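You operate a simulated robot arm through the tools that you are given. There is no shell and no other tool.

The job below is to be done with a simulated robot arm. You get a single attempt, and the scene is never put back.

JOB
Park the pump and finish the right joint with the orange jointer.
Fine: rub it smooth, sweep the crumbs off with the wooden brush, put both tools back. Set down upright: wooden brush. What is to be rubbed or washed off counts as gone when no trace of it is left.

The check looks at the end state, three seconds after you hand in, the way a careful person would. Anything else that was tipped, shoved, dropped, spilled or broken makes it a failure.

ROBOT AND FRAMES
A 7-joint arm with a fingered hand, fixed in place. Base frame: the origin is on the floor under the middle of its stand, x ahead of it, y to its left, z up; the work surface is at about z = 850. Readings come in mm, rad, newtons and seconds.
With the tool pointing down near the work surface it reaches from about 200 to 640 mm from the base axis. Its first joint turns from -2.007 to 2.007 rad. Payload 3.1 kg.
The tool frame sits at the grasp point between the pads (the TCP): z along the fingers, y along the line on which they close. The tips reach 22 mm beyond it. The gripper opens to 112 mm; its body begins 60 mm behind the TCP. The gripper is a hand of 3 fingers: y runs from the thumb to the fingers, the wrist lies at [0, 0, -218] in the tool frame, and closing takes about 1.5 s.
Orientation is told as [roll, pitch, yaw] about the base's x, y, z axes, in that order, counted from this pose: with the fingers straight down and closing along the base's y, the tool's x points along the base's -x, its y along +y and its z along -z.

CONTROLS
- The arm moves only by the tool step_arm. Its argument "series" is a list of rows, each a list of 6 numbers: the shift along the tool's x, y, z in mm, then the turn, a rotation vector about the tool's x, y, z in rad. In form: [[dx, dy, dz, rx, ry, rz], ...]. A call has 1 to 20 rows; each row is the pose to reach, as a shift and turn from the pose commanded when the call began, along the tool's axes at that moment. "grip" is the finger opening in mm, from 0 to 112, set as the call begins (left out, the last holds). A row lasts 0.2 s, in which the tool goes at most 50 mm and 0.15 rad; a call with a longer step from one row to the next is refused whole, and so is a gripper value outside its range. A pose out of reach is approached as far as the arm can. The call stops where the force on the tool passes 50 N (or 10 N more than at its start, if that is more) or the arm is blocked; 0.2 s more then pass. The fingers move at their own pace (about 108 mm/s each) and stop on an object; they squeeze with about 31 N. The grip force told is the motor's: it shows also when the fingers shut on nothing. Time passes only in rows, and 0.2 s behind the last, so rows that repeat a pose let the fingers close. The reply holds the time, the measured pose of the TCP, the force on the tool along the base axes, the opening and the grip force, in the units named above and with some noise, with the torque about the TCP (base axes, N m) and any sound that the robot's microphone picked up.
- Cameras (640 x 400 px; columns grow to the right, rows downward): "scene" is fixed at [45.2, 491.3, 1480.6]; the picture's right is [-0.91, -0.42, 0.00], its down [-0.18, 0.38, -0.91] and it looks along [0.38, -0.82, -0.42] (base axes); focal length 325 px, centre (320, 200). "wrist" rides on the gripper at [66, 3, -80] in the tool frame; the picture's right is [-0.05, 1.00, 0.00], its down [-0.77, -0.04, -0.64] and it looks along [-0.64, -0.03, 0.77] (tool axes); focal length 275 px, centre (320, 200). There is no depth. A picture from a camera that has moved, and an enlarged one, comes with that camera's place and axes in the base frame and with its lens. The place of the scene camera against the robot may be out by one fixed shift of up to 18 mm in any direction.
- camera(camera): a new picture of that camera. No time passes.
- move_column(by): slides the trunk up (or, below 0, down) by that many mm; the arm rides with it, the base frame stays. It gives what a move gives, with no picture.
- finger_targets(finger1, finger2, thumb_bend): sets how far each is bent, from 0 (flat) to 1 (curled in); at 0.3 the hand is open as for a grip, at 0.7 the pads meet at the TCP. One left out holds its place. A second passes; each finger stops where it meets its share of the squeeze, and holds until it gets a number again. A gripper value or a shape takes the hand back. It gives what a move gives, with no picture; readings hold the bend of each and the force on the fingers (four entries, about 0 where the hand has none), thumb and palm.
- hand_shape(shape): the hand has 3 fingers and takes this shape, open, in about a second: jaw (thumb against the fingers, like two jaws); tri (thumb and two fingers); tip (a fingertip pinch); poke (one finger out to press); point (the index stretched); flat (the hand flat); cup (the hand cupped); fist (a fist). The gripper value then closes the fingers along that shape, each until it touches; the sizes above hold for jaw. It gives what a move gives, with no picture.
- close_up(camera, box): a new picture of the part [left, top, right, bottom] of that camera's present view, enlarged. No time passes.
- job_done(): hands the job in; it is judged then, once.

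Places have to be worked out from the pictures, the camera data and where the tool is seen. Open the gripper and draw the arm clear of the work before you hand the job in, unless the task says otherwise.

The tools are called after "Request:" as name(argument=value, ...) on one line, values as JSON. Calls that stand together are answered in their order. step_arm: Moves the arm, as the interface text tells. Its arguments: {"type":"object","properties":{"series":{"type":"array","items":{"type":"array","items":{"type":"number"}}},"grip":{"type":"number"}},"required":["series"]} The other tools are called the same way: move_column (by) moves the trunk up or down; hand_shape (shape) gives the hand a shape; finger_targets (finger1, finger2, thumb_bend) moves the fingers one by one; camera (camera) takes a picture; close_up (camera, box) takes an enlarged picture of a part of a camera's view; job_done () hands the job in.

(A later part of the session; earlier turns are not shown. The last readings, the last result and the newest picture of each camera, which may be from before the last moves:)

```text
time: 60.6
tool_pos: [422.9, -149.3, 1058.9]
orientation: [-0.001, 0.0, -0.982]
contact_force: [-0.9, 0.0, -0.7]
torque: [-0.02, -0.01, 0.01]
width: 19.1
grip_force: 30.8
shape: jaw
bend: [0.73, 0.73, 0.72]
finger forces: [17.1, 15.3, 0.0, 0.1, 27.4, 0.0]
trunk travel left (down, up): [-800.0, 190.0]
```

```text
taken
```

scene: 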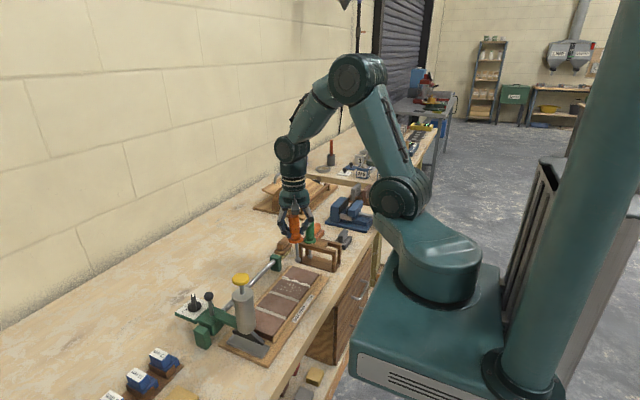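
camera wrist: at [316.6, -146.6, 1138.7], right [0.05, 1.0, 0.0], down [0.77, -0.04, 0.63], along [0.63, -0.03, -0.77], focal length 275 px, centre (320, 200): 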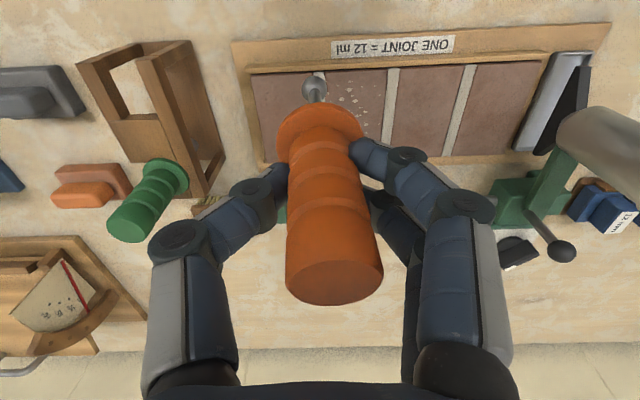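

Within reach so far at yaw -0.98. I continue the turn to about -1.57 in two stages.

Request:
step_arm(series=[[0, 0, 0, 0, 0, 0.12], [0, 0, 0, 0, 0, 0.24], [0, 0, 0, 0, 0, 0.34]])

Request:
step_arm(series=[[0, 0, 0, 0, 0, 0.12], [0, 0, 0, 0, 0, 0.25], [0, 0, 0, 0, 0, 0.25]])

Request:
camera(camera="wrist")

Request:
close_up(camera="scene", box=[250, 190, 350, 290])

```text
time: 61.4
tool_pos: [424.7, -149.2, 1057.8]
orientation: [-0.001, 0.001, -1.321]
contact_force: [0.6, -0.1, -1.2]
torque: [-0.02, -0.04, -0.01]
width: 19.3
grip_force: 31.0
shape: jaw
bend: [0.73, 0.73, 0.72]
finger forces: [17.1, 15.4, 0.1, 0.0, 27.3, 0.0]
trunk travel left (down, up): [-800.0, 190.0]
```

```text
time: 62.2
tool_pos: [424.1, -149.6, 1059.0]
orientation: [-0.001, -0.001, -1.571]
contact_force: [0.6, -0.1, -1.2]
torque: [0.0, -0.03, 0.0]
width: 19.2
grip_force: 31.1
shape: jaw
bend: [0.73, 0.73, 0.72]
finger forces: [17.1, 15.3, 0.0, 0.0, 27.3, 0.0]
trunk travel left (down, up): [-800.0, 190.0]
```

```text
taken
camera wrist: at [427.5, -83.6, 1137.8], right [1.0, -0.05, 0.0], down [-0.04, -0.77, 0.64], along [-0.03, -0.64, -0.77], focal length 275 px, centre (320, 200)
```

wrist: 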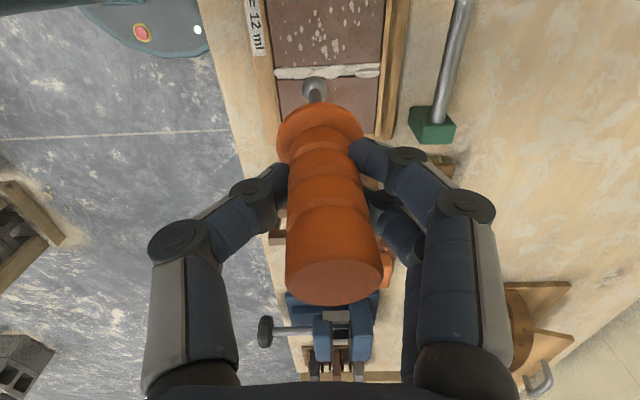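

```text
4.00 times, centred on (300, 240) of scene
camera zoom: at [45.2, 491.3, 1480.6], right [-0.91, -0.42, 0.0], down [-0.18, 0.38, -0.91], along [0.38, -0.82, -0.42], focal length 1302 px, centre (400, 40)
```

zoom: 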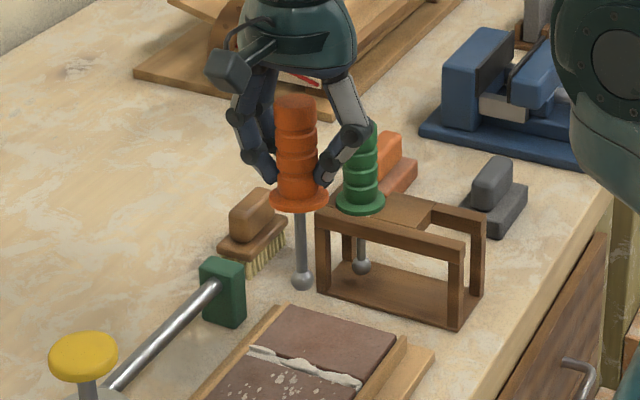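

Yaw -90° reached without trouble, and now the camera looks across the joint. The ball leans about 9 mm toward +y in the grip, so I place the ball over the joint at x ≈ 392 with the TCP at y ≈ -160 and lower close to contact.

Request:
step_arm(series=[[-5, -15, 20, 0, 0, 0], [-10, -29, 40, 0, 0, 0], [-10.4, -29.6, 60, 0, 0, 0], [-10.4, -29.6, 72, 0, 0, 0], [-10.4, -29.6, 72, 0, 0, 0]])

Request:
camera(camera="wrist")

Request:
close_up(camera="wrist", box=[240, 20, 440, 145])

Request:
close_up(camera="scene", box=[260, 210, 350, 290])

```text
time: 63.4
tool_pos: [394.1, -159.5, 986.1]
orientation: [0.001, -0.001, -1.571]
contact_force: [0.4, 0.0, 0.1]
torque: [0.02, 0.01, 0.0]
width: 19.1
grip_force: 30.6
shape: jaw
bend: [0.73, 0.73, 0.72]
finger forces: [17.1, 14.9, 0.0, 0.0, 27.1, 0.0]
trunk travel left (down, up): [-800.0, 190.0]
```

```text
taken
camera wrist: at [397.3, -94.4, 1065.5], right [1.0, -0.04, 0.0], down [-0.03, -0.77, 0.64], along [-0.03, -0.64, -0.77], focal length 275 px, centre (320, 200)
```

wrist: 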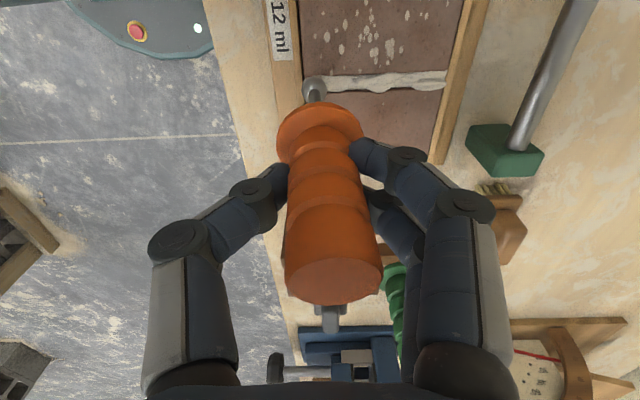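

```text
3.20 times, centred on (340, 82) of wrist
camera zoom: at [397.3, -94.4, 1065.5], right [1.0, -0.04, 0.0], down [-0.03, -0.77, 0.64], along [-0.03, -0.64, -0.77], focal length 881 px, centre (256, 576)
```

zoom: 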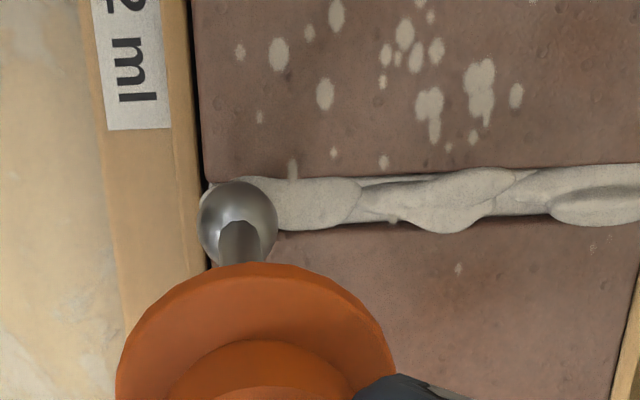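

```text
5.00 times, centred on (305, 250) of scene
camera zoom: at [45.2, 491.3, 1480.6], right [-0.91, -0.42, 0.0], down [-0.18, 0.38, -0.91], along [0.38, -0.82, -0.42], focal length 1627 px, centre (395, -50)
```

zoom: 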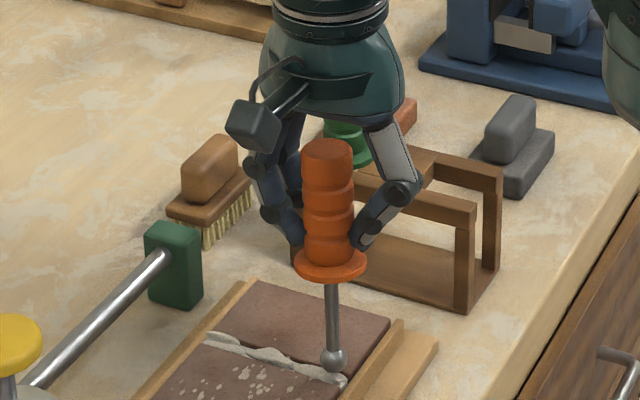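

Excellent view: the ball (x ≈ 391, y ≈ -152) is right on the joint's centre line at its near end. I press down in small steps.

Request:
step_arm(series=[[0, 0, 1, 0, 0, 0], [0, 0, 2, 0, 0, 0], [0, 0, 3, 0, 0, 0], [0, 0, 3, 0, 0, 0]])

Request:
step_arm(series=[[0, 0, 1, 0, 0, 0], [0, 0, 2, 0, 0, 0], [0, 0, 2, 0, 0, 0]])

```text
time: 64.4
tool_pos: [393.6, -159.3, 983.1]
orientation: [-0.002, -0.001, -1.569]
contact_force: [-0.2, -0.2, -1.5]
torque: [-0.01, 0.01, -0.02]
width: 19.1
grip_force: 30.8
shape: jaw
bend: [0.73, 0.73, 0.72]
finger forces: [17.1, 15.1, 0.0, 0.0, 27.2, 0.0]
trunk travel left (down, up): [-800.0, 190.0]
```

```text
time: 65.2
tool_pos: [394.6, -160.2, 981.3]
orientation: [-0.002, 0.0, -1.57]
contact_force: [0.2, 0.3, -1.0]
torque: [-0.01, -0.04, 0.01]
width: 19.0
grip_force: 31.1
shape: jaw
bend: [0.73, 0.73, 0.72]
finger forces: [17.1, 15.0, 0.0, 0.0, 27.1, 0.0]
trunk travel left (down, up): [-800.0, 190.0]
```

Request:
step_arm(series=[[0, 0, 1, 0, 0, 0], [0, 0, 1, 0, 0, 0]])

Request:
step_arm(series=[[0, 0, 1, 0, 0, 0], [0, 0, 1, 0, 0, 0]])

Request:
step_arm(series=[[0, 0, 1, 0, 0, 0], [0, 0, 1, 0, 0, 0]])

```text
time: 65.8
tool_pos: [393.2, -160.4, 980.4]
orientation: [-0.001, -0.001, -1.57]
contact_force: [-0.2, -0.6, -1.1]
torque: [-0.03, 0.01, -0.04]
width: 19.2
grip_force: 30.9
shape: jaw
bend: [0.73, 0.73, 0.72]
finger forces: [17.1, 14.9, 0.0, 0.0, 27.3, 0.0]
trunk travel left (down, up): [-800.0, 190.0]
```

```text
time: 66.4
tool_pos: [393.7, -160.1, 979.7]
orientation: [0.0, 0.0, -1.567]
contact_force: [0.0, -0.3, 1.5]
torque: [-0.03, -0.01, 0.03]
width: 19.3
grip_force: 31.1
shape: jaw
bend: [0.73, 0.73, 0.72]
finger forces: [17.1, 15.3, 0.1, 0.0, 27.6, 0.0]
trunk travel left (down, up): [-800.0, 190.0]
```

```text
time: 67.0
tool_pos: [393.1, -159.6, 979.3]
orientation: [0.0, -0.001, -1.568]
contact_force: [0.4, -1.6, 7.0]
torque: [-0.05, -0.04, -0.01]
width: 19.4
grip_force: 30.8
shape: jaw
bend: [0.73, 0.73, 0.72]
finger forces: [17.4, 15.5, 0.0, 0.0, 28.1, 0.1]
trunk travel left (down, up): [-800.0, 190.0]
```

7 N of contact. I stroke 30 mm toward +x and look at the effect.

Request:
step_arm(series=[[0, 5, 0, 0, 0, 0], [0, 10, 0, 0, 0, 0], [0, 15, 0, 0, 0, 0], [0, 20, 0, 0, 0, 0], [0, 25, 0, 0, 0, 0], [0, 30, 0, 0, 0, 0]])

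Request:
close_up(camera="wrist", box=[220, 20, 420, 145])

Request:
close_up(camera="scene", box=[260, 220, 340, 290])

```text
time: 68.4
tool_pos: [422.9, -159.6, 978.8]
orientation: [-0.002, 0.0, -1.567]
contact_force: [-0.1, 0.2, 0.3]
torque: [-0.05, 0.03, -0.03]
width: 19.3
grip_force: 31.1
shape: jaw
bend: [0.72, 0.73, 0.72]
finger forces: [16.9, 15.2, 0.1, 0.0, 27.7, 0.0]
trunk travel left (down, up): [-800.0, 190.0]
```

```text
3.20 times, centred on (320, 82) of wrist
camera zoom: at [427.1, -94.2, 1058.3], right [1.0, -0.05, 0.0], down [-0.03, -0.77, 0.64], along [-0.03, -0.64, -0.77], focal length 881 px, centre (320, 576)
```

zoom: 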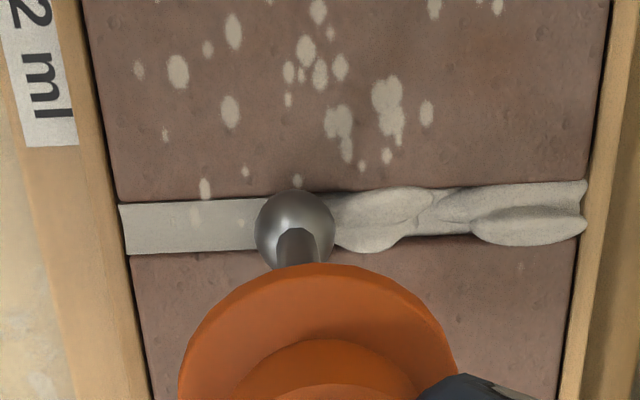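

```text
5.71 times, centred on (300, 255) of scene
camera zoom: at [45.2, 491.3, 1480.6], right [-0.91, -0.42, 0.0], down [-0.18, 0.38, -0.91], along [0.38, -0.82, -0.42], focal length 1859 px, centre (434, -114)
```

zoom: 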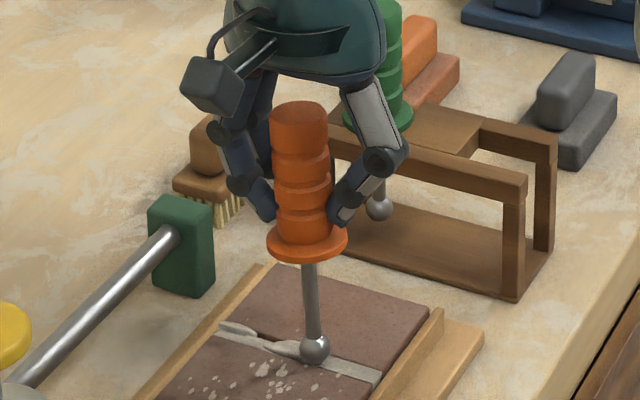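

The stroke works: the joint behind the ball is smooth and flush right up to the near end. I press a touch more and continue to the far end.

Request:
step_arm(series=[[0, 0, 0.8, 0, 0, 0], [0, 5, 0.8, 0, 0, 0], [0, 10, 0.8, 0, 0, 0], [0, 15, 0.8, 0, 0, 0], [0, 20, 0.8, 0, 0, 0], [0, 25, 0.8, 0, 0, 0], [0, 30, 0.8, 0, 0, 0], [0, 35, 0.8, 0, 0, 0], [0, 40, 0.8, 0, 0, 0], [0, 45, 0.8, 0, 0, 0], [0, 49, 0.8, 0, 0, 0]])

Request:
close_up(camera="wrist", box=[180, 20, 380, 145])

Request:
close_up(camera="scene", box=[260, 220, 340, 290])

```text
time: 70.8
tool_pos: [472.5, -159.3, 977.5]
orientation: [0.001, 0.0, -1.57]
contact_force: [-2.4, -0.9, 3.4]
torque: [-0.01, 0.26, 0.0]
width: 19.0
grip_force: 31.0
shape: jaw
bend: [0.72, 0.73, 0.72]
finger forces: [17.1, 15.8, 0.0, 0.0, 31.1, 0.0]
trunk travel left (down, up): [-800.0, 190.0]
```

```text
3.20 times, centred on (280, 82) of wrist
camera zoom: at [476.0, -94.0, 1057.3], right [1.0, -0.05, 0.0], down [-0.03, -0.77, 0.64], along [-0.03, -0.64, -0.77], focal length 881 px, centre (448, 576)
```

zoom: 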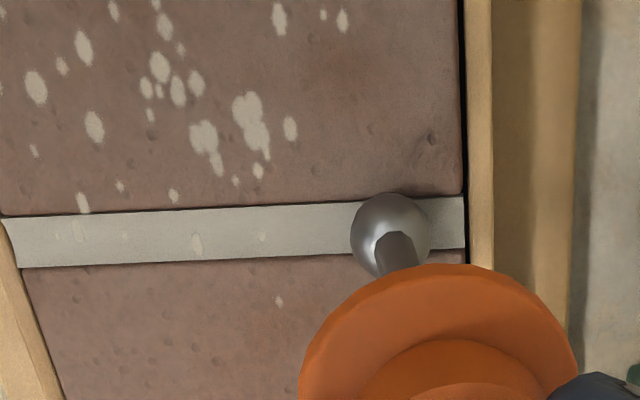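

```text
5.71 times, centred on (300, 255) of scene
camera zoom: at [45.2, 491.3, 1480.6], right [-0.91, -0.42, 0.0], down [-0.18, 0.38, -0.91], along [0.38, -0.82, -0.42], focal length 1859 px, centre (434, -114)
```

zoom: 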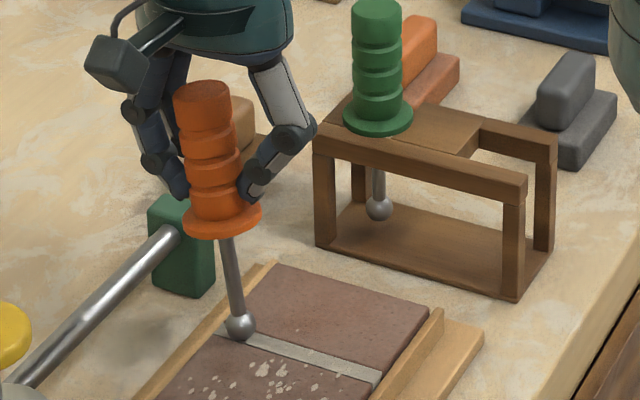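

The joint looks smooth along its whole length. To be thorough I press on the last few millimetres at the far end, then make a full return stroke.

Request:
step_arm(series=[[0, 4, 0, 0, 0, 0], [0, 8, 0.2, 0, 0, 0], [0, 8, 0.2, 0, 0, 0]])

Request:
step_arm(series=[[0, -6, 0, 0, 0, 0], [0, -12, 0, 0, 0, 0], [0, -18, 0, 0, 0, 0], [0, -24, 0, 0, 0, 0], [0, -30, 0, 0, 0, 0], [0, -36, 0, 0, 0, 0], [0, -42, 0, 0, 0, 0], [0, -48, 0, 0, 0, 0], [0, -54, 0, 0, 0, 0], [0, -60, 0, 0, 0, 0], [0, -66, 0, 0, 0, 0], [0, -72, 0, 0, 0, 0], [0, -78, 0, 0, 0, 0], [0, -84, 0, 0, 0, 0], [0, -88, 0, 0, 0, 0]])

Request:
camera(camera="wrist")

Request:
close_up(camera="wrist", box=[280, 20, 480, 145])

Request:
close_up(camera="scene", box=[260, 220, 340, 290])

```text
time: 71.6
tool_pos: [479.1, -159.6, 978.1]
orientation: [-0.001, 0.001, -1.57]
contact_force: [-2.3, 0.4, 2.1]
torque: [-0.01, 0.27, 0.0]
width: 18.9
grip_force: 30.9
shape: jaw
bend: [0.72, 0.73, 0.72]
finger forces: [17.1, 15.9, 0.1, 0.0, 31.2, 0.0]
trunk travel left (down, up): [-800.0, 190.0]
```

```text
time: 74.8
tool_pos: [392.7, -159.3, 977.9]
orientation: [-0.002, 0.002, -1.57]
contact_force: [2.3, 0.3, 2.0]
torque: [-0.02, -0.2, -0.01]
width: 18.9
grip_force: 30.8
shape: jaw
bend: [0.74, 0.74, 0.7]
finger forces: [19.5, 14.8, 0.0, 0.0, 27.2, 0.1]
trunk travel left (down, up): [-800.0, 190.0]
```

```text
taken
camera wrist: at [396.2, -93.9, 1057.4], right [1.0, -0.04, 0.0], down [-0.03, -0.77, 0.64], along [-0.03, -0.64, -0.77], focal length 275 px, centre (320, 200)
```

wrist: 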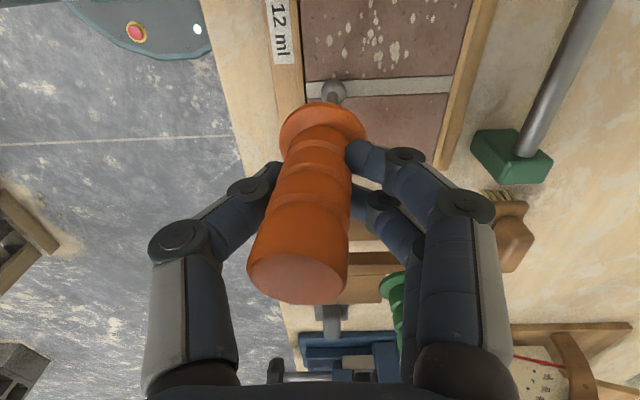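

```text
3.20 times, centred on (380, 82) of wrist
camera zoom: at [396.2, -93.9, 1057.4], right [1.0, -0.04, 0.0], down [-0.03, -0.77, 0.64], along [-0.03, -0.64, -0.77], focal length 881 px, centre (128, 576)
```

zoom: 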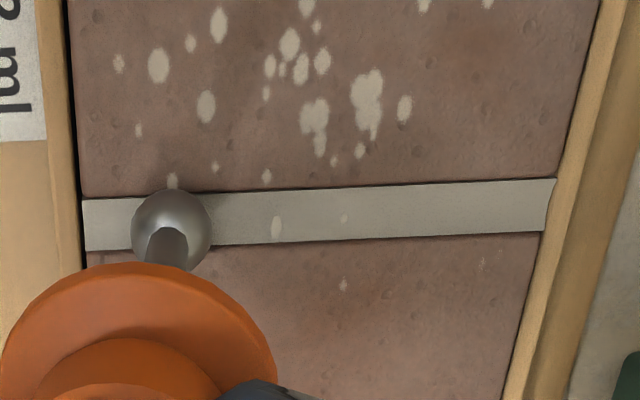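

```text
5.71 times, centred on (300, 255) of scene
camera zoom: at [45.2, 491.3, 1480.6], right [-0.91, -0.42, 0.0], down [-0.18, 0.38, -0.91], along [0.38, -0.82, -0.42], focal length 1859 px, centre (434, -114)
```

zoom: 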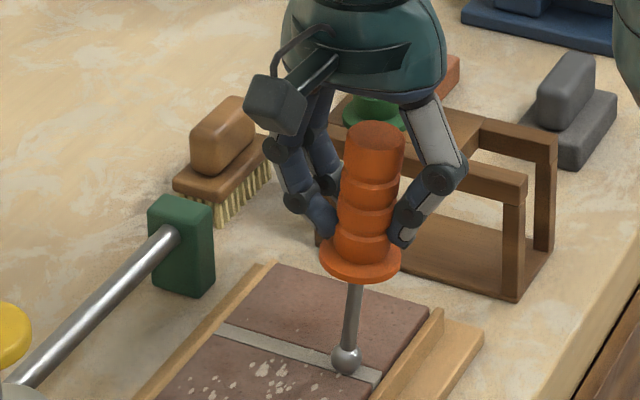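

The joint is smooth along its whole length in both views. The jointer is tilted slightly in the grip (ball ≈ +9 mm in x, +8 mm in y from the TCP), so I press lightly and shift the hand over the ball to straighten it before returning it.

Request:
step_arm(series=[[0, 0, 1, 0, 0, 0], [2, 2, 1, 0, 0, 0], [4, 4, 0.8, 0, 0, 0], [6, 6, 0.6, 0, 0, 0], [8, 8, 0.4, 0, 0, 0], [9, 10, 0.2, 0, 0, 0], [9, 10, 0.2, 0, 0, 0]])

Request:
camera(camera="wrist")

Request:
close_up(camera="scene", box=[260, 220, 340, 290])

```text
time: 76.4
tool_pos: [402.6, -151.6, 977.3]
orientation: [0.0, -0.001, -1.569]
contact_force: [-1.5, -2.0, 15.1]
torque: [-0.18, 0.03, 0.03]
width: 19.3
grip_force: 31.3
shape: jaw
bend: [0.73, 0.74, 0.71]
finger forces: [17.7, 19.9, 0.0, 0.0, 31.4, 0.0]
trunk travel left (down, up): [-800.0, 190.0]
```

```text
taken
camera wrist: at [405.3, -84.9, 1057.3], right [1.0, -0.04, 0.0], down [-0.04, -0.77, 0.64], along [-0.03, -0.64, -0.77], focal length 275 px, centre (320, 200)
```

wrist: 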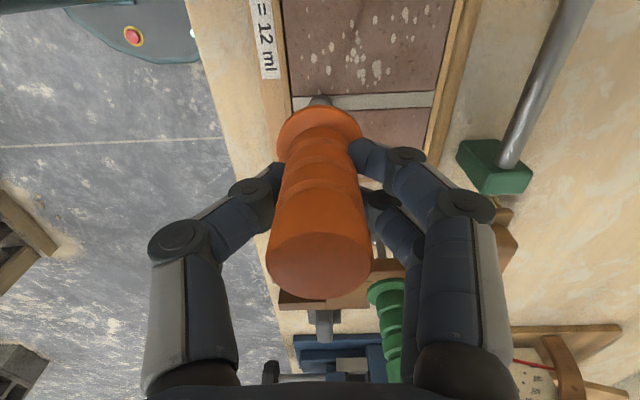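

```text
5.71 times, centred on (300, 255) of scene
camera zoom: at [45.2, 491.3, 1480.6], right [-0.91, -0.42, 0.0], down [-0.18, 0.38, -0.91], along [0.38, -0.82, -0.42], focal length 1859 px, centre (434, -114)
```

zoom: 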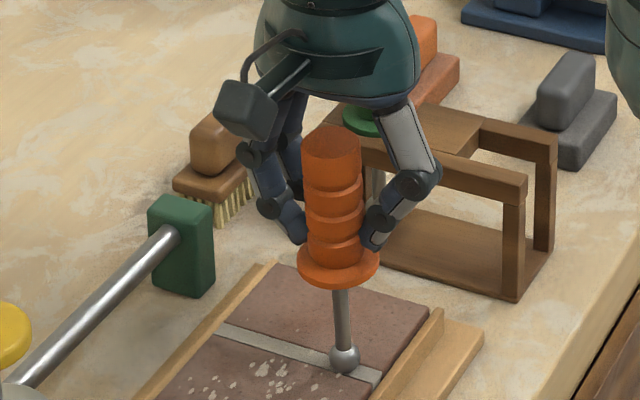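

The jointer is upright in the hand again. I lift well clear, turn the hand back to yaw 0, and head for the rack.

Request:
step_arm(series=[[0, 0, -15, 0, 0, 0], [0, 0, -45, 0, 0, 0], [0, 0, -80, 0, 0, 0], [0, 0, -100, 0, 0, 0]])

Request:
step_arm(series=[[0, 0, 0, 0, 0, -0.143], [0, 0, 0, 0, 0, -0.286], [0, 0, 0, 0, 0, -0.429], [0, 0, 0, 0, 0, -0.572], [0, 0, 0, 0, 0, -0.715], [0, 0, 0, 0, 0, -0.858], [0, 0, 0, 0, 0, -1.001], [0, 0, 0, 0, 0, -1.144], [0, 0, 0, 0, 0, -1.287], [0, 0, 0, 0, 0, -1.43], [0, 0, 0, 0, 0, -1.57], [0, 0, 0, 0, 0, -1.57]])

Request:
camera(camera="wrist")

Request:
close_up(camera="wrist", box=[220, 20, 420, 145])

```text
time: 77.4
tool_pos: [402.5, -151.3, 1079.0]
orientation: [0.0, 0.0, -1.569]
contact_force: [-0.3, 0.0, -1.3]
torque: [0.0, 0.0, 0.01]
width: 18.6
grip_force: 31.5
shape: jaw
bend: [0.73, 0.73, 0.71]
finger forces: [17.2, 14.0, 0.1, 0.0, 27.0, 0.0]
trunk travel left (down, up): [-800.0, 190.0]
```

```text
time: 80.0
tool_pos: [401.6, -150.8, 1077.9]
orientation: [0.0, 0.002, 0.004]
contact_force: [-0.9, 0.8, -1.7]
torque: [0.02, -0.01, 0.0]
width: 18.9
grip_force: 31.0
shape: jaw
bend: [0.73, 0.73, 0.71]
finger forces: [17.3, 13.7, 0.1, 0.1, 27.0, 0.0]
trunk travel left (down, up): [-800.0, 190.0]
```

```text
taken
camera wrist: at [337.5, -148.3, 1156.9], right [0.04, 1.0, 0.0], down [0.77, -0.03, 0.64], along [0.63, -0.03, -0.77], focal length 275 px, centre (320, 200)
```

wrist: 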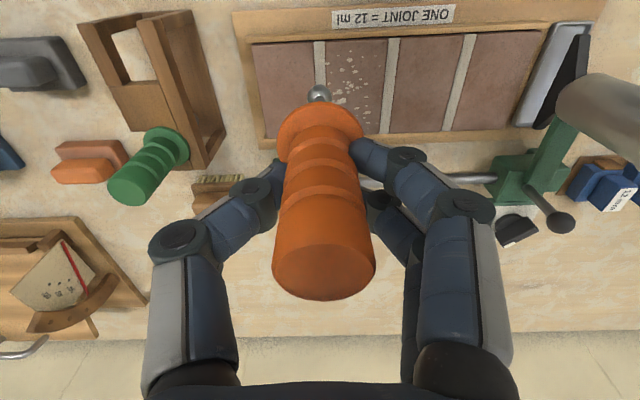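

```text
3.20 times, centred on (320, 82) of wrist
camera zoom: at [337.5, -148.3, 1156.9], right [0.04, 1.0, 0.0], down [0.77, -0.03, 0.64], along [0.63, -0.03, -0.77], focal length 881 px, centre (320, 576)
```

zoom: 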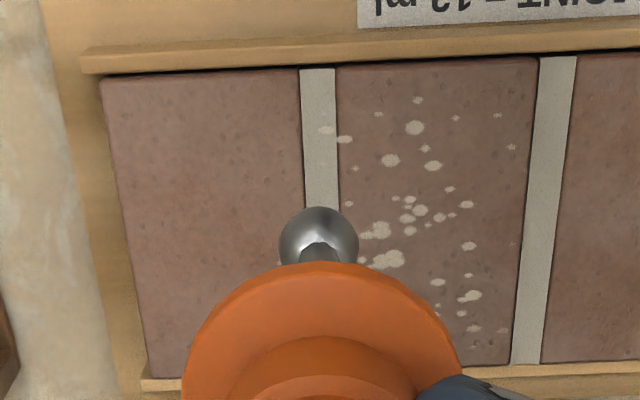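

The joint finish looks clean. I carry the jointer over the rack slot at (387, -295.5) and check alignment before lowering.

Request:
step_arm(series=[[4, -36, 0, 0, 0, 0], [8, -72, 0, 0, 0, 0], [12, -108, 0, 0, 0, 0], [14.5, -144.7, 0, 0, 0, 0], [14.5, -144.7, 0, 0, 0, 0], [14.5, -144.7, 0, 0, 0, 0]])

Request:
camera(camera="wrist")

Request:
close_up(camera="wrist", box=[250, 10, 390, 150])

Request:
close_up(camera="scene", box=[280, 180, 380, 280])

```text
time: 81.4
tool_pos: [388.8, -295.6, 1077.6]
orientation: [0.0, 0.0, 0.0]
contact_force: [0.3, 0.7, -0.7]
torque: [-0.02, -0.04, -0.02]
width: 18.5
grip_force: 31.1
shape: jaw
bend: [0.73, 0.73, 0.71]
finger forces: [17.1, 13.5, 0.0, 0.0, 27.1, 0.1]
trunk travel left (down, up): [-800.0, 190.0]
```

```text
taken
camera wrist: at [323.7, -293.6, 1157.8], right [0.05, 1.0, 0.0], down [0.77, -0.04, 0.64], along [0.63, -0.03, -0.77], focal length 275 px, centre (320, 200)
```

wrist: 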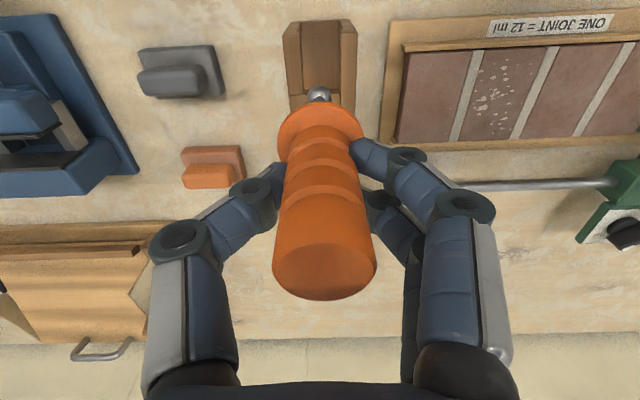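

```text
2.86 times, centred on (320, 80) of wrist
camera zoom: at [323.7, -293.6, 1157.8], right [0.05, 1.0, 0.0], down [0.77, -0.04, 0.64], along [0.63, -0.03, -0.77], focal length 786 px, centre (320, 543)
```

zoom: 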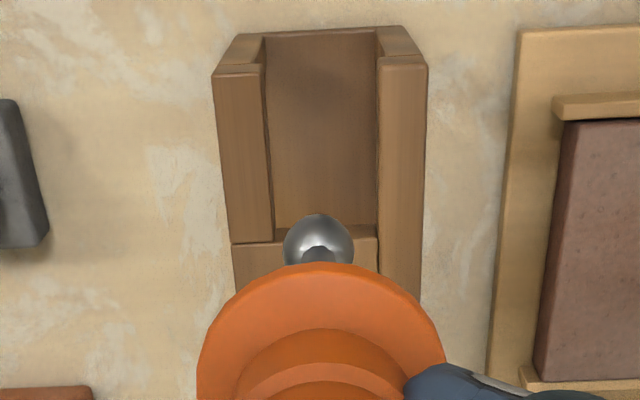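

```text
4.00 times, centred on (330, 230) of scene
camera zoom: at [45.2, 491.3, 1480.6], right [-0.91, -0.42, 0.0], down [-0.18, 0.38, -0.91], along [0.38, -0.82, -0.42], focal length 1302 px, centre (280, 80)
```

zoom: 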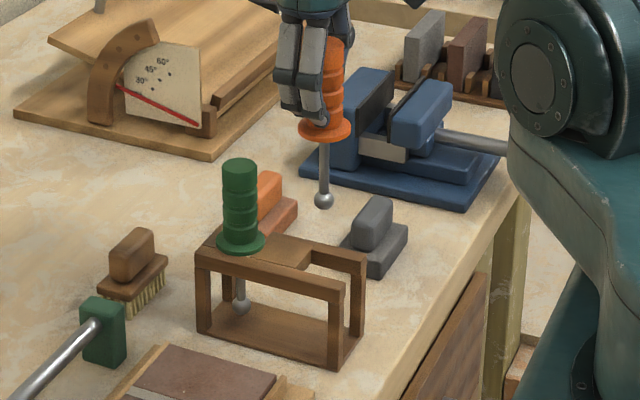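

The slot is centred at y ≈ -295.3 and the ball at -296, with x clear of the back plate. I lower through the slot, slowly at the end.

Request:
step_arm(series=[[1.5, 0, 25, 0, 0, 0], [1.5, 0, 45, 0, 0, 0], [1.5, 0, 65, 0, 0, 0], [1.5, 0, 85, 0, 0, 0], [1.5, 0, 100, 0, 0, 0], [1.5, 0, 106, 0, 0, 0], [1.5, 0, 106, 0, 0, 0]])

Request:
camera(camera="wrist")

Request:
close_up(camera="scene", box=[290, 200, 370, 280])

```text
time: 83.0
tool_pos: [387.3, -295.8, 970.5]
orientation: [-0.001, -0.002, -0.001]
contact_force: [0.0, 0.0, -0.7]
torque: [-0.04, -0.05, 0.05]
width: 18.6
grip_force: 31.5
shape: jaw
bend: [0.73, 0.73, 0.71]
finger forces: [17.1, 13.2, 0.0, 0.0, 27.0, 0.0]
trunk travel left (down, up): [-800.0, 190.0]
```

```text
taken
camera wrist: at [321.6, -293.1, 1051.0], right [0.05, 1.0, 0.0], down [0.77, -0.04, 0.64], along [0.63, -0.03, -0.77], focal length 275 px, centre (320, 200)
```

wrist: 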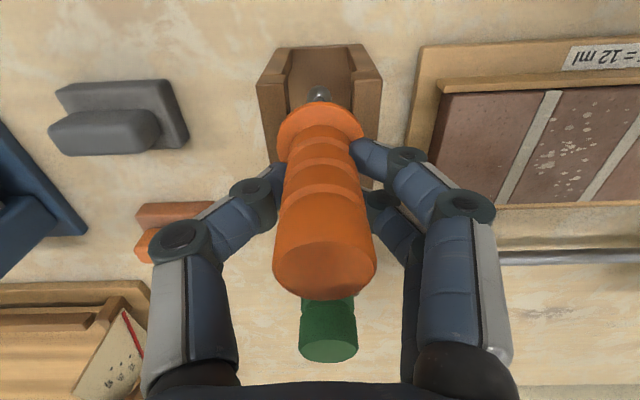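

```text
5.00 times, centred on (330, 240) of scene
camera zoom: at [45.2, 491.3, 1480.6], right [-0.91, -0.42, 0.0], down [-0.18, 0.38, -0.91], along [0.38, -0.82, -0.42], focal length 1627 px, centre (270, 0)
```

zoom: 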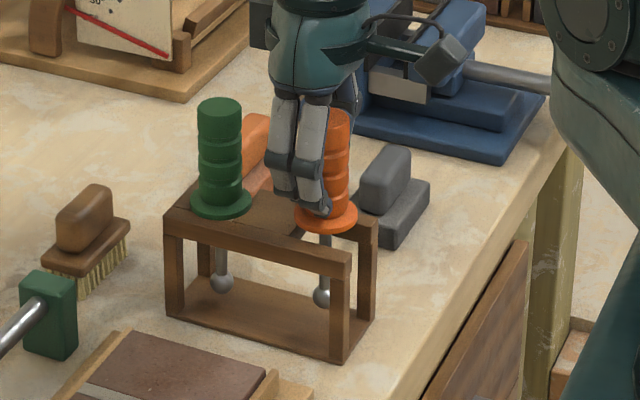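

The shank and ball are inside the slot, flange a few millimetres above the rails. I lower in 1–2 mm steps until it rests.

Request:
step_arm(series=[[0, 0, 1.5, 0, 0, 0], [0, 0, 3, 0, 0, 0], [0, 0, 4, 0, 0, 0], [0, 0, 4, 0, 0, 0]])

Request:
step_arm(series=[[0, 0, 1, 0, 0, 0], [0, 0, 2, 0, 0, 0], [0, 0, 2, 0, 0, 0]])

Request:
close_up(camera="scene", box=[300, 220, 360, 270])

```text
time: 84.0
tool_pos: [386.5, -296.6, 967.1]
orientation: [0.003, 0.003, -0.001]
contact_force: [0.8, -0.5, -1.0]
torque: [0.03, 0.0, 0.01]
width: 18.6
grip_force: 31.5
shape: jaw
bend: [0.73, 0.73, 0.71]
finger forces: [17.1, 13.1, 0.1, 0.0, 27.0, 0.0]
trunk travel left (down, up): [-800.0, 190.0]
```

```text
time: 84.8
tool_pos: [387.1, -295.2, 965.7]
orientation: [0.0, 0.002, 0.001]
contact_force: [0.4, 0.2, -0.1]
torque: [-0.01, -0.04, 0.02]
width: 18.7
grip_force: 30.9
shape: jaw
bend: [0.73, 0.73, 0.71]
finger forces: [17.1, 13.1, 0.0, 0.0, 27.0, 0.1]
trunk travel left (down, up): [-800.0, 190.0]
```

```text
8.00 times, centred on (330, 245) of scene
camera zoom: at [45.2, 491.3, 1480.6], right [-0.91, -0.42, 0.0], down [-0.18, 0.38, -0.91], along [0.38, -0.82, -0.42], focal length 2603 px, centre (240, -160)
```

zoom: 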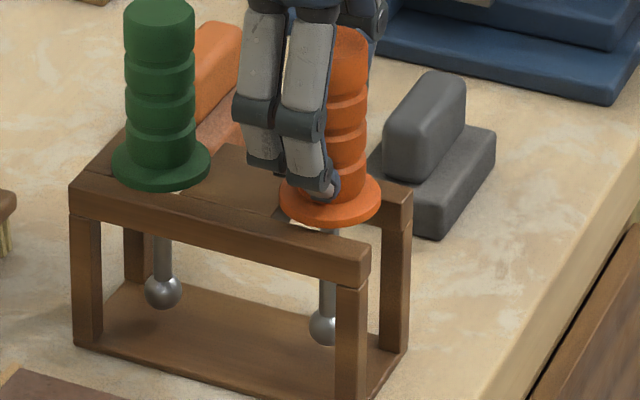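

A small gap still shows beneath the flange. I continue in 1 mm steps.

Request:
step_arm(series=[[0, 0, 1, 0, 0, 0], [0, 0, 2, 0, 0, 0], [0, 0, 2, 0, 0, 0]])

Request:
step_arm(series=[[0, 0, 1, 0, 0, 0], [0, 0, 1, 0, 0, 0]])

Request:
step_arm(series=[[0, 0, 1, 0, 0, 0], [0, 0, 1, 0, 0, 0]])

Request:
close_up(camera="scene", box=[300, 220, 360, 270])

```text
time: 85.6
tool_pos: [387.2, -295.8, 962.6]
orientation: [0.001, 0.001, 0.002]
contact_force: [-0.3, 0.1, -1.1]
torque: [0.02, -0.03, 0.03]
width: 18.6
grip_force: 30.2
shape: jaw
bend: [0.73, 0.73, 0.71]
finger forces: [17.1, 13.1, 0.1, 0.0, 27.0, 0.1]
trunk travel left (down, up): [-800.0, 190.0]
```

```text
time: 86.2
tool_pos: [386.5, -295.8, 961.3]
orientation: [0.001, 0.001, 0.0]
contact_force: [0.1, 0.7, -0.6]
torque: [-0.02, -0.06, 0.02]
width: 18.7
grip_force: 30.9
shape: jaw
bend: [0.73, 0.73, 0.71]
finger forces: [17.2, 13.1, 0.0, 0.0, 27.1, 0.0]
trunk travel left (down, up): [-800.0, 190.0]
```

```text
time: 86.8
tool_pos: [387.7, -296.2, 962.0]
orientation: [0.0, 0.0, 0.001]
contact_force: [0.2, -0.9, 2.4]
torque: [0.04, -0.01, 0.02]
width: 18.5
grip_force: 31.4
shape: jaw
bend: [0.73, 0.73, 0.71]
finger forces: [17.1, 13.7, 0.0, 0.1, 27.5, 0.1]
trunk travel left (down, up): [-800.0, 190.0]
```

```text
8.00 times, centred on (330, 245) of scene
camera zoom: at [45.2, 491.3, 1480.6], right [-0.91, -0.42, 0.0], down [-0.18, 0.38, -0.91], along [0.38, -0.82, -0.42], focal length 2603 px, centre (240, -160)
```

zoom: 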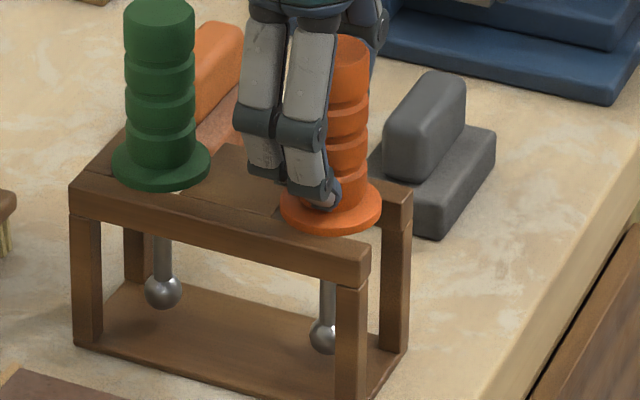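

The flange rests on the rails (2.4 N). I open the fingers and check that the jointer stays put.

Request:
step_arm(series=[[0, 0, -0.5, 0, 0, 0], [0, 0, -0.5, 0, 0, 0], [0, 0, -0.5, 0, 0, 0], [0, 0, -0.5, 0, 0, 0]], grip=40)

Request:
step_arm(series=[[0, 0, 0, 0, 0, 0], [0, 0, 0, 0, 0, 0], [0, 0, 0, 0, 0, 0]], grip=75)

Request:
camera(camera="wrist")

Request:
close_up(camera="scene", box=[300, 220, 360, 270])

```text
time: 87.8
tool_pos: [387.7, -296.4, 961.8]
orientation: [-0.001, 0.002, -0.001]
contact_force: [0.6, 0.2, 1.3]
torque: [-0.01, -0.02, -0.05]
width: 39.7
grip_force: 0.0
shape: jaw
bend: [0.74, 0.74, 0.7]
finger forces: [0.0, 0.1, 0.0, 0.0, 0.0, 0.0]
trunk travel left (down, up): [-800.0, 190.0]
```

```text
time: 88.6
tool_pos: [387.1, -296.5, 961.9]
orientation: [0.001, 0.001, -0.001]
contact_force: [-0.2, -0.6, -0.1]
torque: [0.01, 0.02, 0.0]
width: 74.4
grip_force: 0.0
shape: jaw
bend: [0.69, 0.69, 0.66]
finger forces: [0.0, 0.0, 0.1, 0.1, 0.0, 0.1]
trunk travel left (down, up): [-800.0, 190.0]
```

```text
taken
camera wrist: at [321.1, -293.2, 1041.3], right [0.05, 1.0, 0.0], down [0.77, -0.04, 0.64], along [0.63, -0.03, -0.77], focal length 275 px, centre (320, 200)
```

wrist: 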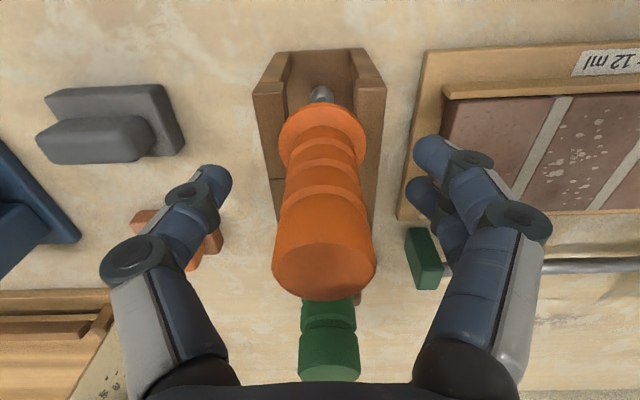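

```text
8.00 times, centred on (330, 245) of scene
camera zoom: at [45.2, 491.3, 1480.6], right [-0.91, -0.42, 0.0], down [-0.18, 0.38, -0.91], along [0.38, -0.82, -0.42], focal length 2603 px, centre (240, -160)
```

zoom: 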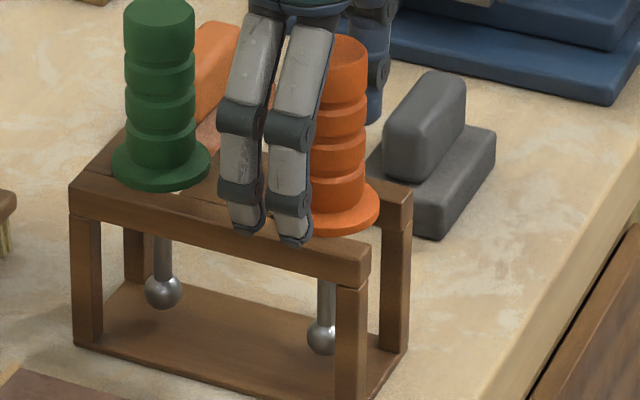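

The jointer hangs upright in its slot. I raise the hand straight up clear of it, then move over toward the wooden brush for a close view from above.

Request:
step_arm(series=[[0, 0, -30, 0, 0, 0], [0, 0, -70, 0, 0, 0], [0, 0, -110, 0, 0, 0], [0, 0, -130, 0, 0, 0]])

Request:
step_arm(series=[[-40, 2, 0, 0, 0, 0], [-80, 4, 0, 0, 0, 0], [-120, 7, 0, 0, 0, 0], [-145, 10, 20, 0, 0, 0], [-150, 10, 50, 0, 0, 0], [-150, 10, 50, 0, 0, 0]])

Request:
camera(camera="wrist")

Request:
close_up(camera="wrist", box=[240, 60, 400, 160])

Request:
close_up(camera="scene", box=[255, 215, 335, 275])

```text
time: 89.6
tool_pos: [386.4, -295.3, 1092.0]
orientation: [-0.002, 0.003, 0.0]
contact_force: [0.3, -0.6, 0.1]
torque: [-0.02, 0.0, 0.03]
width: 74.8
grip_force: 0.1
shape: jaw
bend: [0.69, 0.69, 0.66]
finger forces: [0.0, 0.0, 0.0, 0.0, 0.0, 0.0]
trunk travel left (down, up): [-800.0, 190.0]
```

```text
time: 91.0
tool_pos: [535.3, -285.4, 1039.8]
orientation: [-0.002, 0.0, -0.001]
contact_force: [-0.5, -0.4, -0.1]
torque: [0.01, 0.02, 0.0]
width: 74.7
grip_force: 0.1
shape: jaw
bend: [0.69, 0.69, 0.66]
finger forces: [0.0, 0.0, 0.0, 0.0, 0.0, 0.1]
trunk travel left (down, up): [-800.0, 190.0]
```

```text
taken
camera wrist: at [470.7, -282.7, 1120.0], right [0.05, 1.0, 0.0], down [0.77, -0.03, 0.64], along [0.63, -0.03, -0.77], focal length 275 px, centre (320, 200)
```

wrist: 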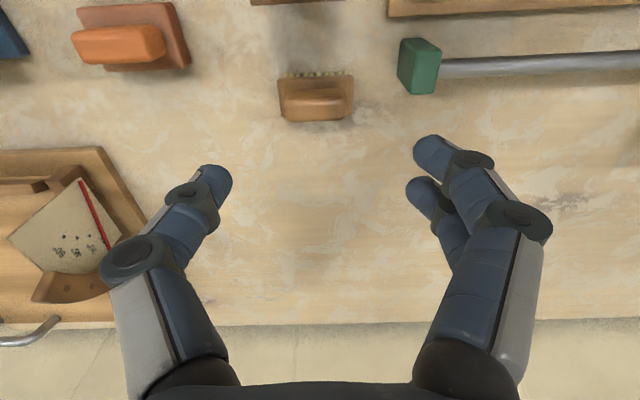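

```text
4.00 times, centred on (320, 110) of wrist
camera zoom: at [470.7, -282.7, 1120.0], right [0.05, 1.0, 0.0], down [0.77, -0.03, 0.64], along [0.63, -0.03, -0.77], focal length 1101 px, centre (320, 560)
```

zoom: 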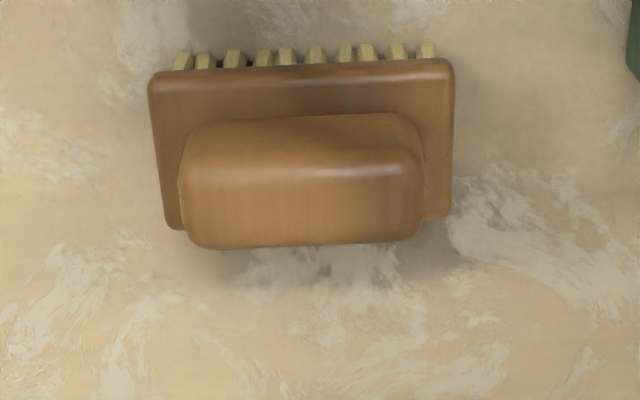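

```text
6.67 times, centred on (295, 245) of scene
camera zoom: at [45.2, 491.3, 1480.6], right [-0.91, -0.42, 0.0], down [-0.18, 0.38, -0.91], along [0.38, -0.82, -0.42], focal length 2169 px, centre (487, -100)
```

zoom: 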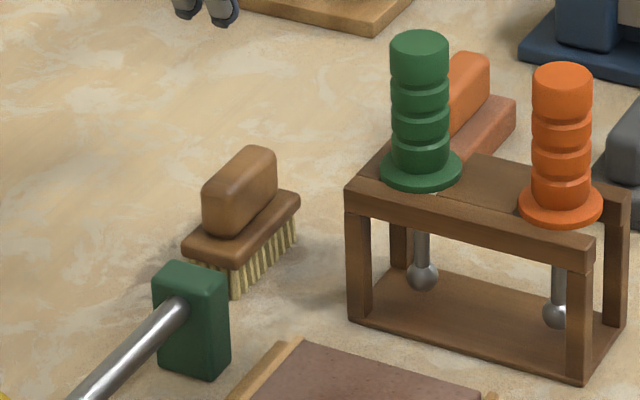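

The brush sits bristles-down, plate spanning x 537–571, y -323…-258, with its handle (≈51 × 17 mm) centred at about (555, -290.5), top near z ≈ 903. I turn the hand to yaw -90° in stages here at height so the fingers can close across the narrow handle.

Request:
step_arm(series=[[0, 0, -10, 0, 0, 0.14], [0, 0, -10, 0, 0, 0.28], [0, 0, -10, 0, 0, 0.42], [0, 0, -10, 0, 0, 0.56]])

Request:
step_arm(series=[[0, 0, 0, 0, 0, 0.14], [0, 0, 0, 0, 0, 0.28], [0, 0, 0, 0, 0, 0.42], [0, 0, 0, 0, 0, 0.56]])

Request:
step_arm(series=[[0, 0, 0, 0, 0, 0.14], [0, 0, 0, 0, 0, 0.28], [0, 0, 0, 0, 0, 0.42], [0, 0, 0, 0, 0, 0.45]])

Request:
camera(camera="wrist")

Request:
close_up(camera="scene", box=[220, 150, 360, 280])

```text
time: 92.0
tool_pos: [536.7, -285.8, 1052.1]
orientation: [-0.001, 0.0, -0.562]
contact_force: [-0.9, -0.5, 0.6]
torque: [-0.01, 0.04, -0.01]
width: 74.6
grip_force: 0.1
shape: jaw
bend: [0.69, 0.69, 0.66]
finger forces: [0.0, 0.0, 0.0, 0.0, 0.0, 0.0]
trunk travel left (down, up): [-800.0, 190.0]
```

```text
time: 93.0
tool_pos: [537.1, -285.9, 1051.4]
orientation: [-0.003, 0.0, -1.121]
contact_force: [-0.1, -0.7, -0.1]
torque: [-0.01, 0.02, -0.01]
width: 74.5
grip_force: 0.1
shape: jaw
bend: [0.69, 0.69, 0.66]
finger forces: [0.1, 0.1, 0.0, 0.0, 0.0, 0.0]
trunk travel left (down, up): [-800.0, 190.0]
```

```text
time: 94.0
tool_pos: [537.8, -284.8, 1052.0]
orientation: [-0.003, 0.0, -1.571]
contact_force: [-0.2, -0.2, -1.2]
torque: [-0.01, -0.04, -0.02]
width: 74.9
grip_force: 0.1
shape: jaw
bend: [0.69, 0.69, 0.66]
finger forces: [0.0, 0.1, 0.1, 0.1, 0.1, 0.0]
trunk travel left (down, up): [-800.0, 190.0]
```

```text
taken
camera wrist: at [540.9, -219.7, 1131.2], right [1.0, -0.05, 0.0], down [-0.04, -0.77, 0.64], along [-0.03, -0.64, -0.77], focal length 275 px, centre (320, 200)
```

wrist: 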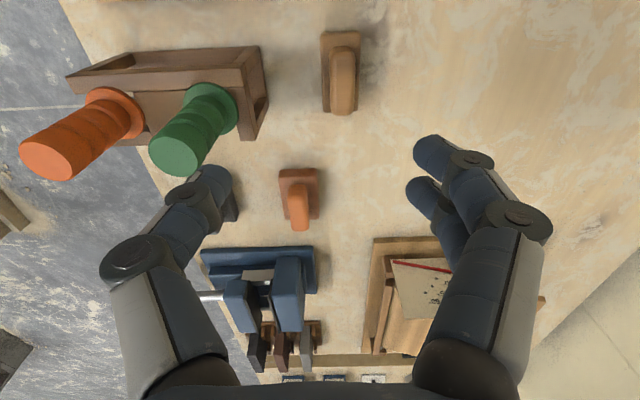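

```text
3.08 times, centred on (290, 215) of scene
camera zoom: at [45.2, 491.3, 1480.6], right [-0.91, -0.42, 0.0], down [-0.18, 0.38, -0.91], along [0.38, -0.82, -0.42], focal length 1001 px, centre (412, 154)
```

zoom: 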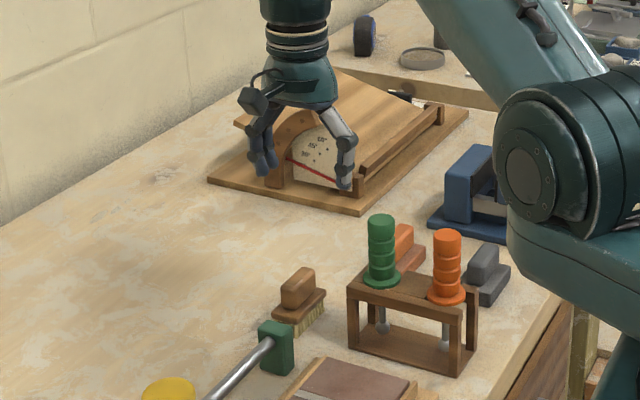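

Reachable. I zoom on the brush in this view to refine the handle's x position.

Request:
close_up(camera="wrist", box=[280, 15, 420, 130])

```text
3.48 times, centred on (350, 72) of wrist
camera zoom: at [540.9, -219.7, 1131.2], right [1.0, -0.05, 0.0], down [-0.04, -0.77, 0.64], along [-0.03, -0.64, -0.77], focal length 958 px, centre (216, 644)
```

zoom: 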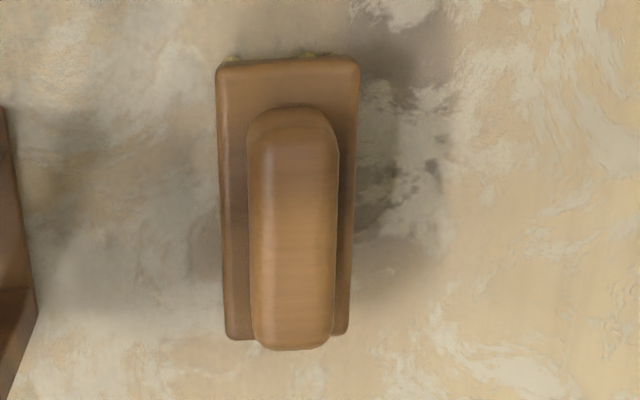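

Handle centre is (556, -290.5), 19 mm wide. I lower to just above it and check.

Request:
step_arm(series=[[-2.5, 9, 20, 0, 0, 0], [-5.3, 18.5, 45, 0, 0, 0], [-5.3, 18.5, 75, 0, 0, 0], [-5.3, 18.5, 100, 0, 0, 0], [-5.3, 18.5, 120, 0, 0, 0], [-5.3, 18.5, 120, 0, 0, 0]])

Request:
camera(camera="wrist")

Request:
close_up(camera="scene", box=[250, 190, 330, 270])

```text
time: 95.4
tool_pos: [554.0, -290.1, 931.2]
orientation: [0.001, -0.001, -1.568]
contact_force: [0.3, 0.4, -0.2]
torque: [0.01, -0.01, 0.03]
width: 74.7
grip_force: 0.0
shape: jaw
bend: [0.69, 0.69, 0.66]
finger forces: [0.0, 0.1, 0.0, 0.1, 0.0, 0.0]
trunk travel left (down, up): [-800.0, 190.0]
```

```text
taken
camera wrist: at [558.2, -224.7, 1010.9], right [1.0, -0.05, 0.0], down [-0.03, -0.77, 0.64], along [-0.03, -0.64, -0.77], focal length 275 px, centre (320, 200)
```

wrist: 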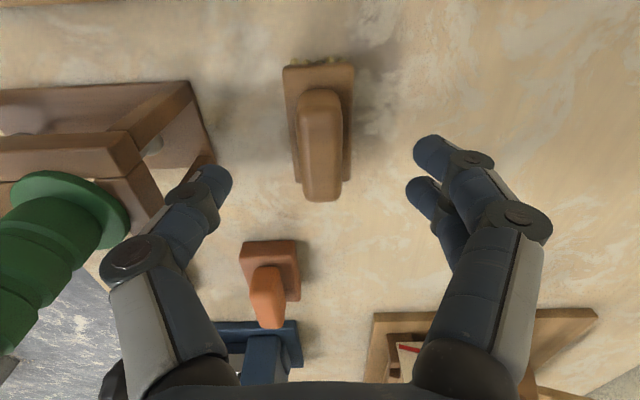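

```text
5.00 times, centred on (290, 230) of scene
camera zoom: at [45.2, 491.3, 1480.6], right [-0.91, -0.42, 0.0], down [-0.18, 0.38, -0.91], along [0.38, -0.82, -0.42], focal length 1627 px, centre (470, 50)
```

zoom: 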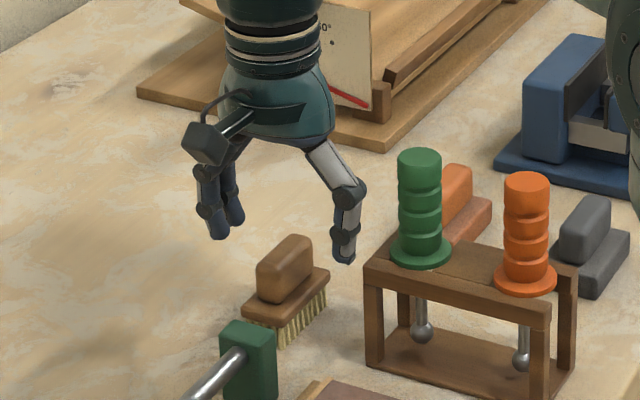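

The thumb side comes near the rack end (x ≈ 487), so I narrow the opening to 50 mm for more clearance and confirm the readings before descending.

Request:
step_arm(series=[[0, 1, 0, 0, 0, 0], [0, 1, 0, 0, 0, 0], [0, 1, 0, 0, 0, 0]], grip=50)

Request:
camera(camera="wrist")

```text
time: 96.2
tool_pos: [555.5, -291.7, 931.8]
orientation: [-0.003, -0.002, -1.569]
contact_force: [0.6, 0.4, 0.3]
torque: [-0.04, 0.0, 0.02]
width: 50.4
grip_force: 0.1
shape: jaw
bend: [0.73, 0.73, 0.7]
finger forces: [0.0, 0.1, 0.1, 0.1, 0.0, 0.0]
trunk travel left (down, up): [-800.0, 190.0]
```

```text
taken
camera wrist: at [559.4, -225.0, 1011.1], right [1.0, -0.05, 0.0], down [-0.03, -0.77, 0.64], along [-0.03, -0.64, -0.77], focal length 275 px, centre (320, 200)
```

wrist: 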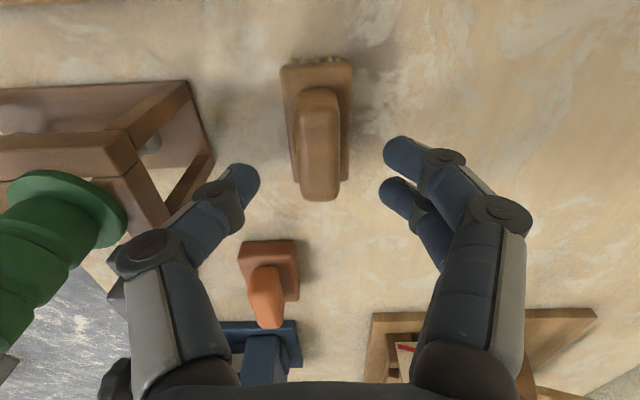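

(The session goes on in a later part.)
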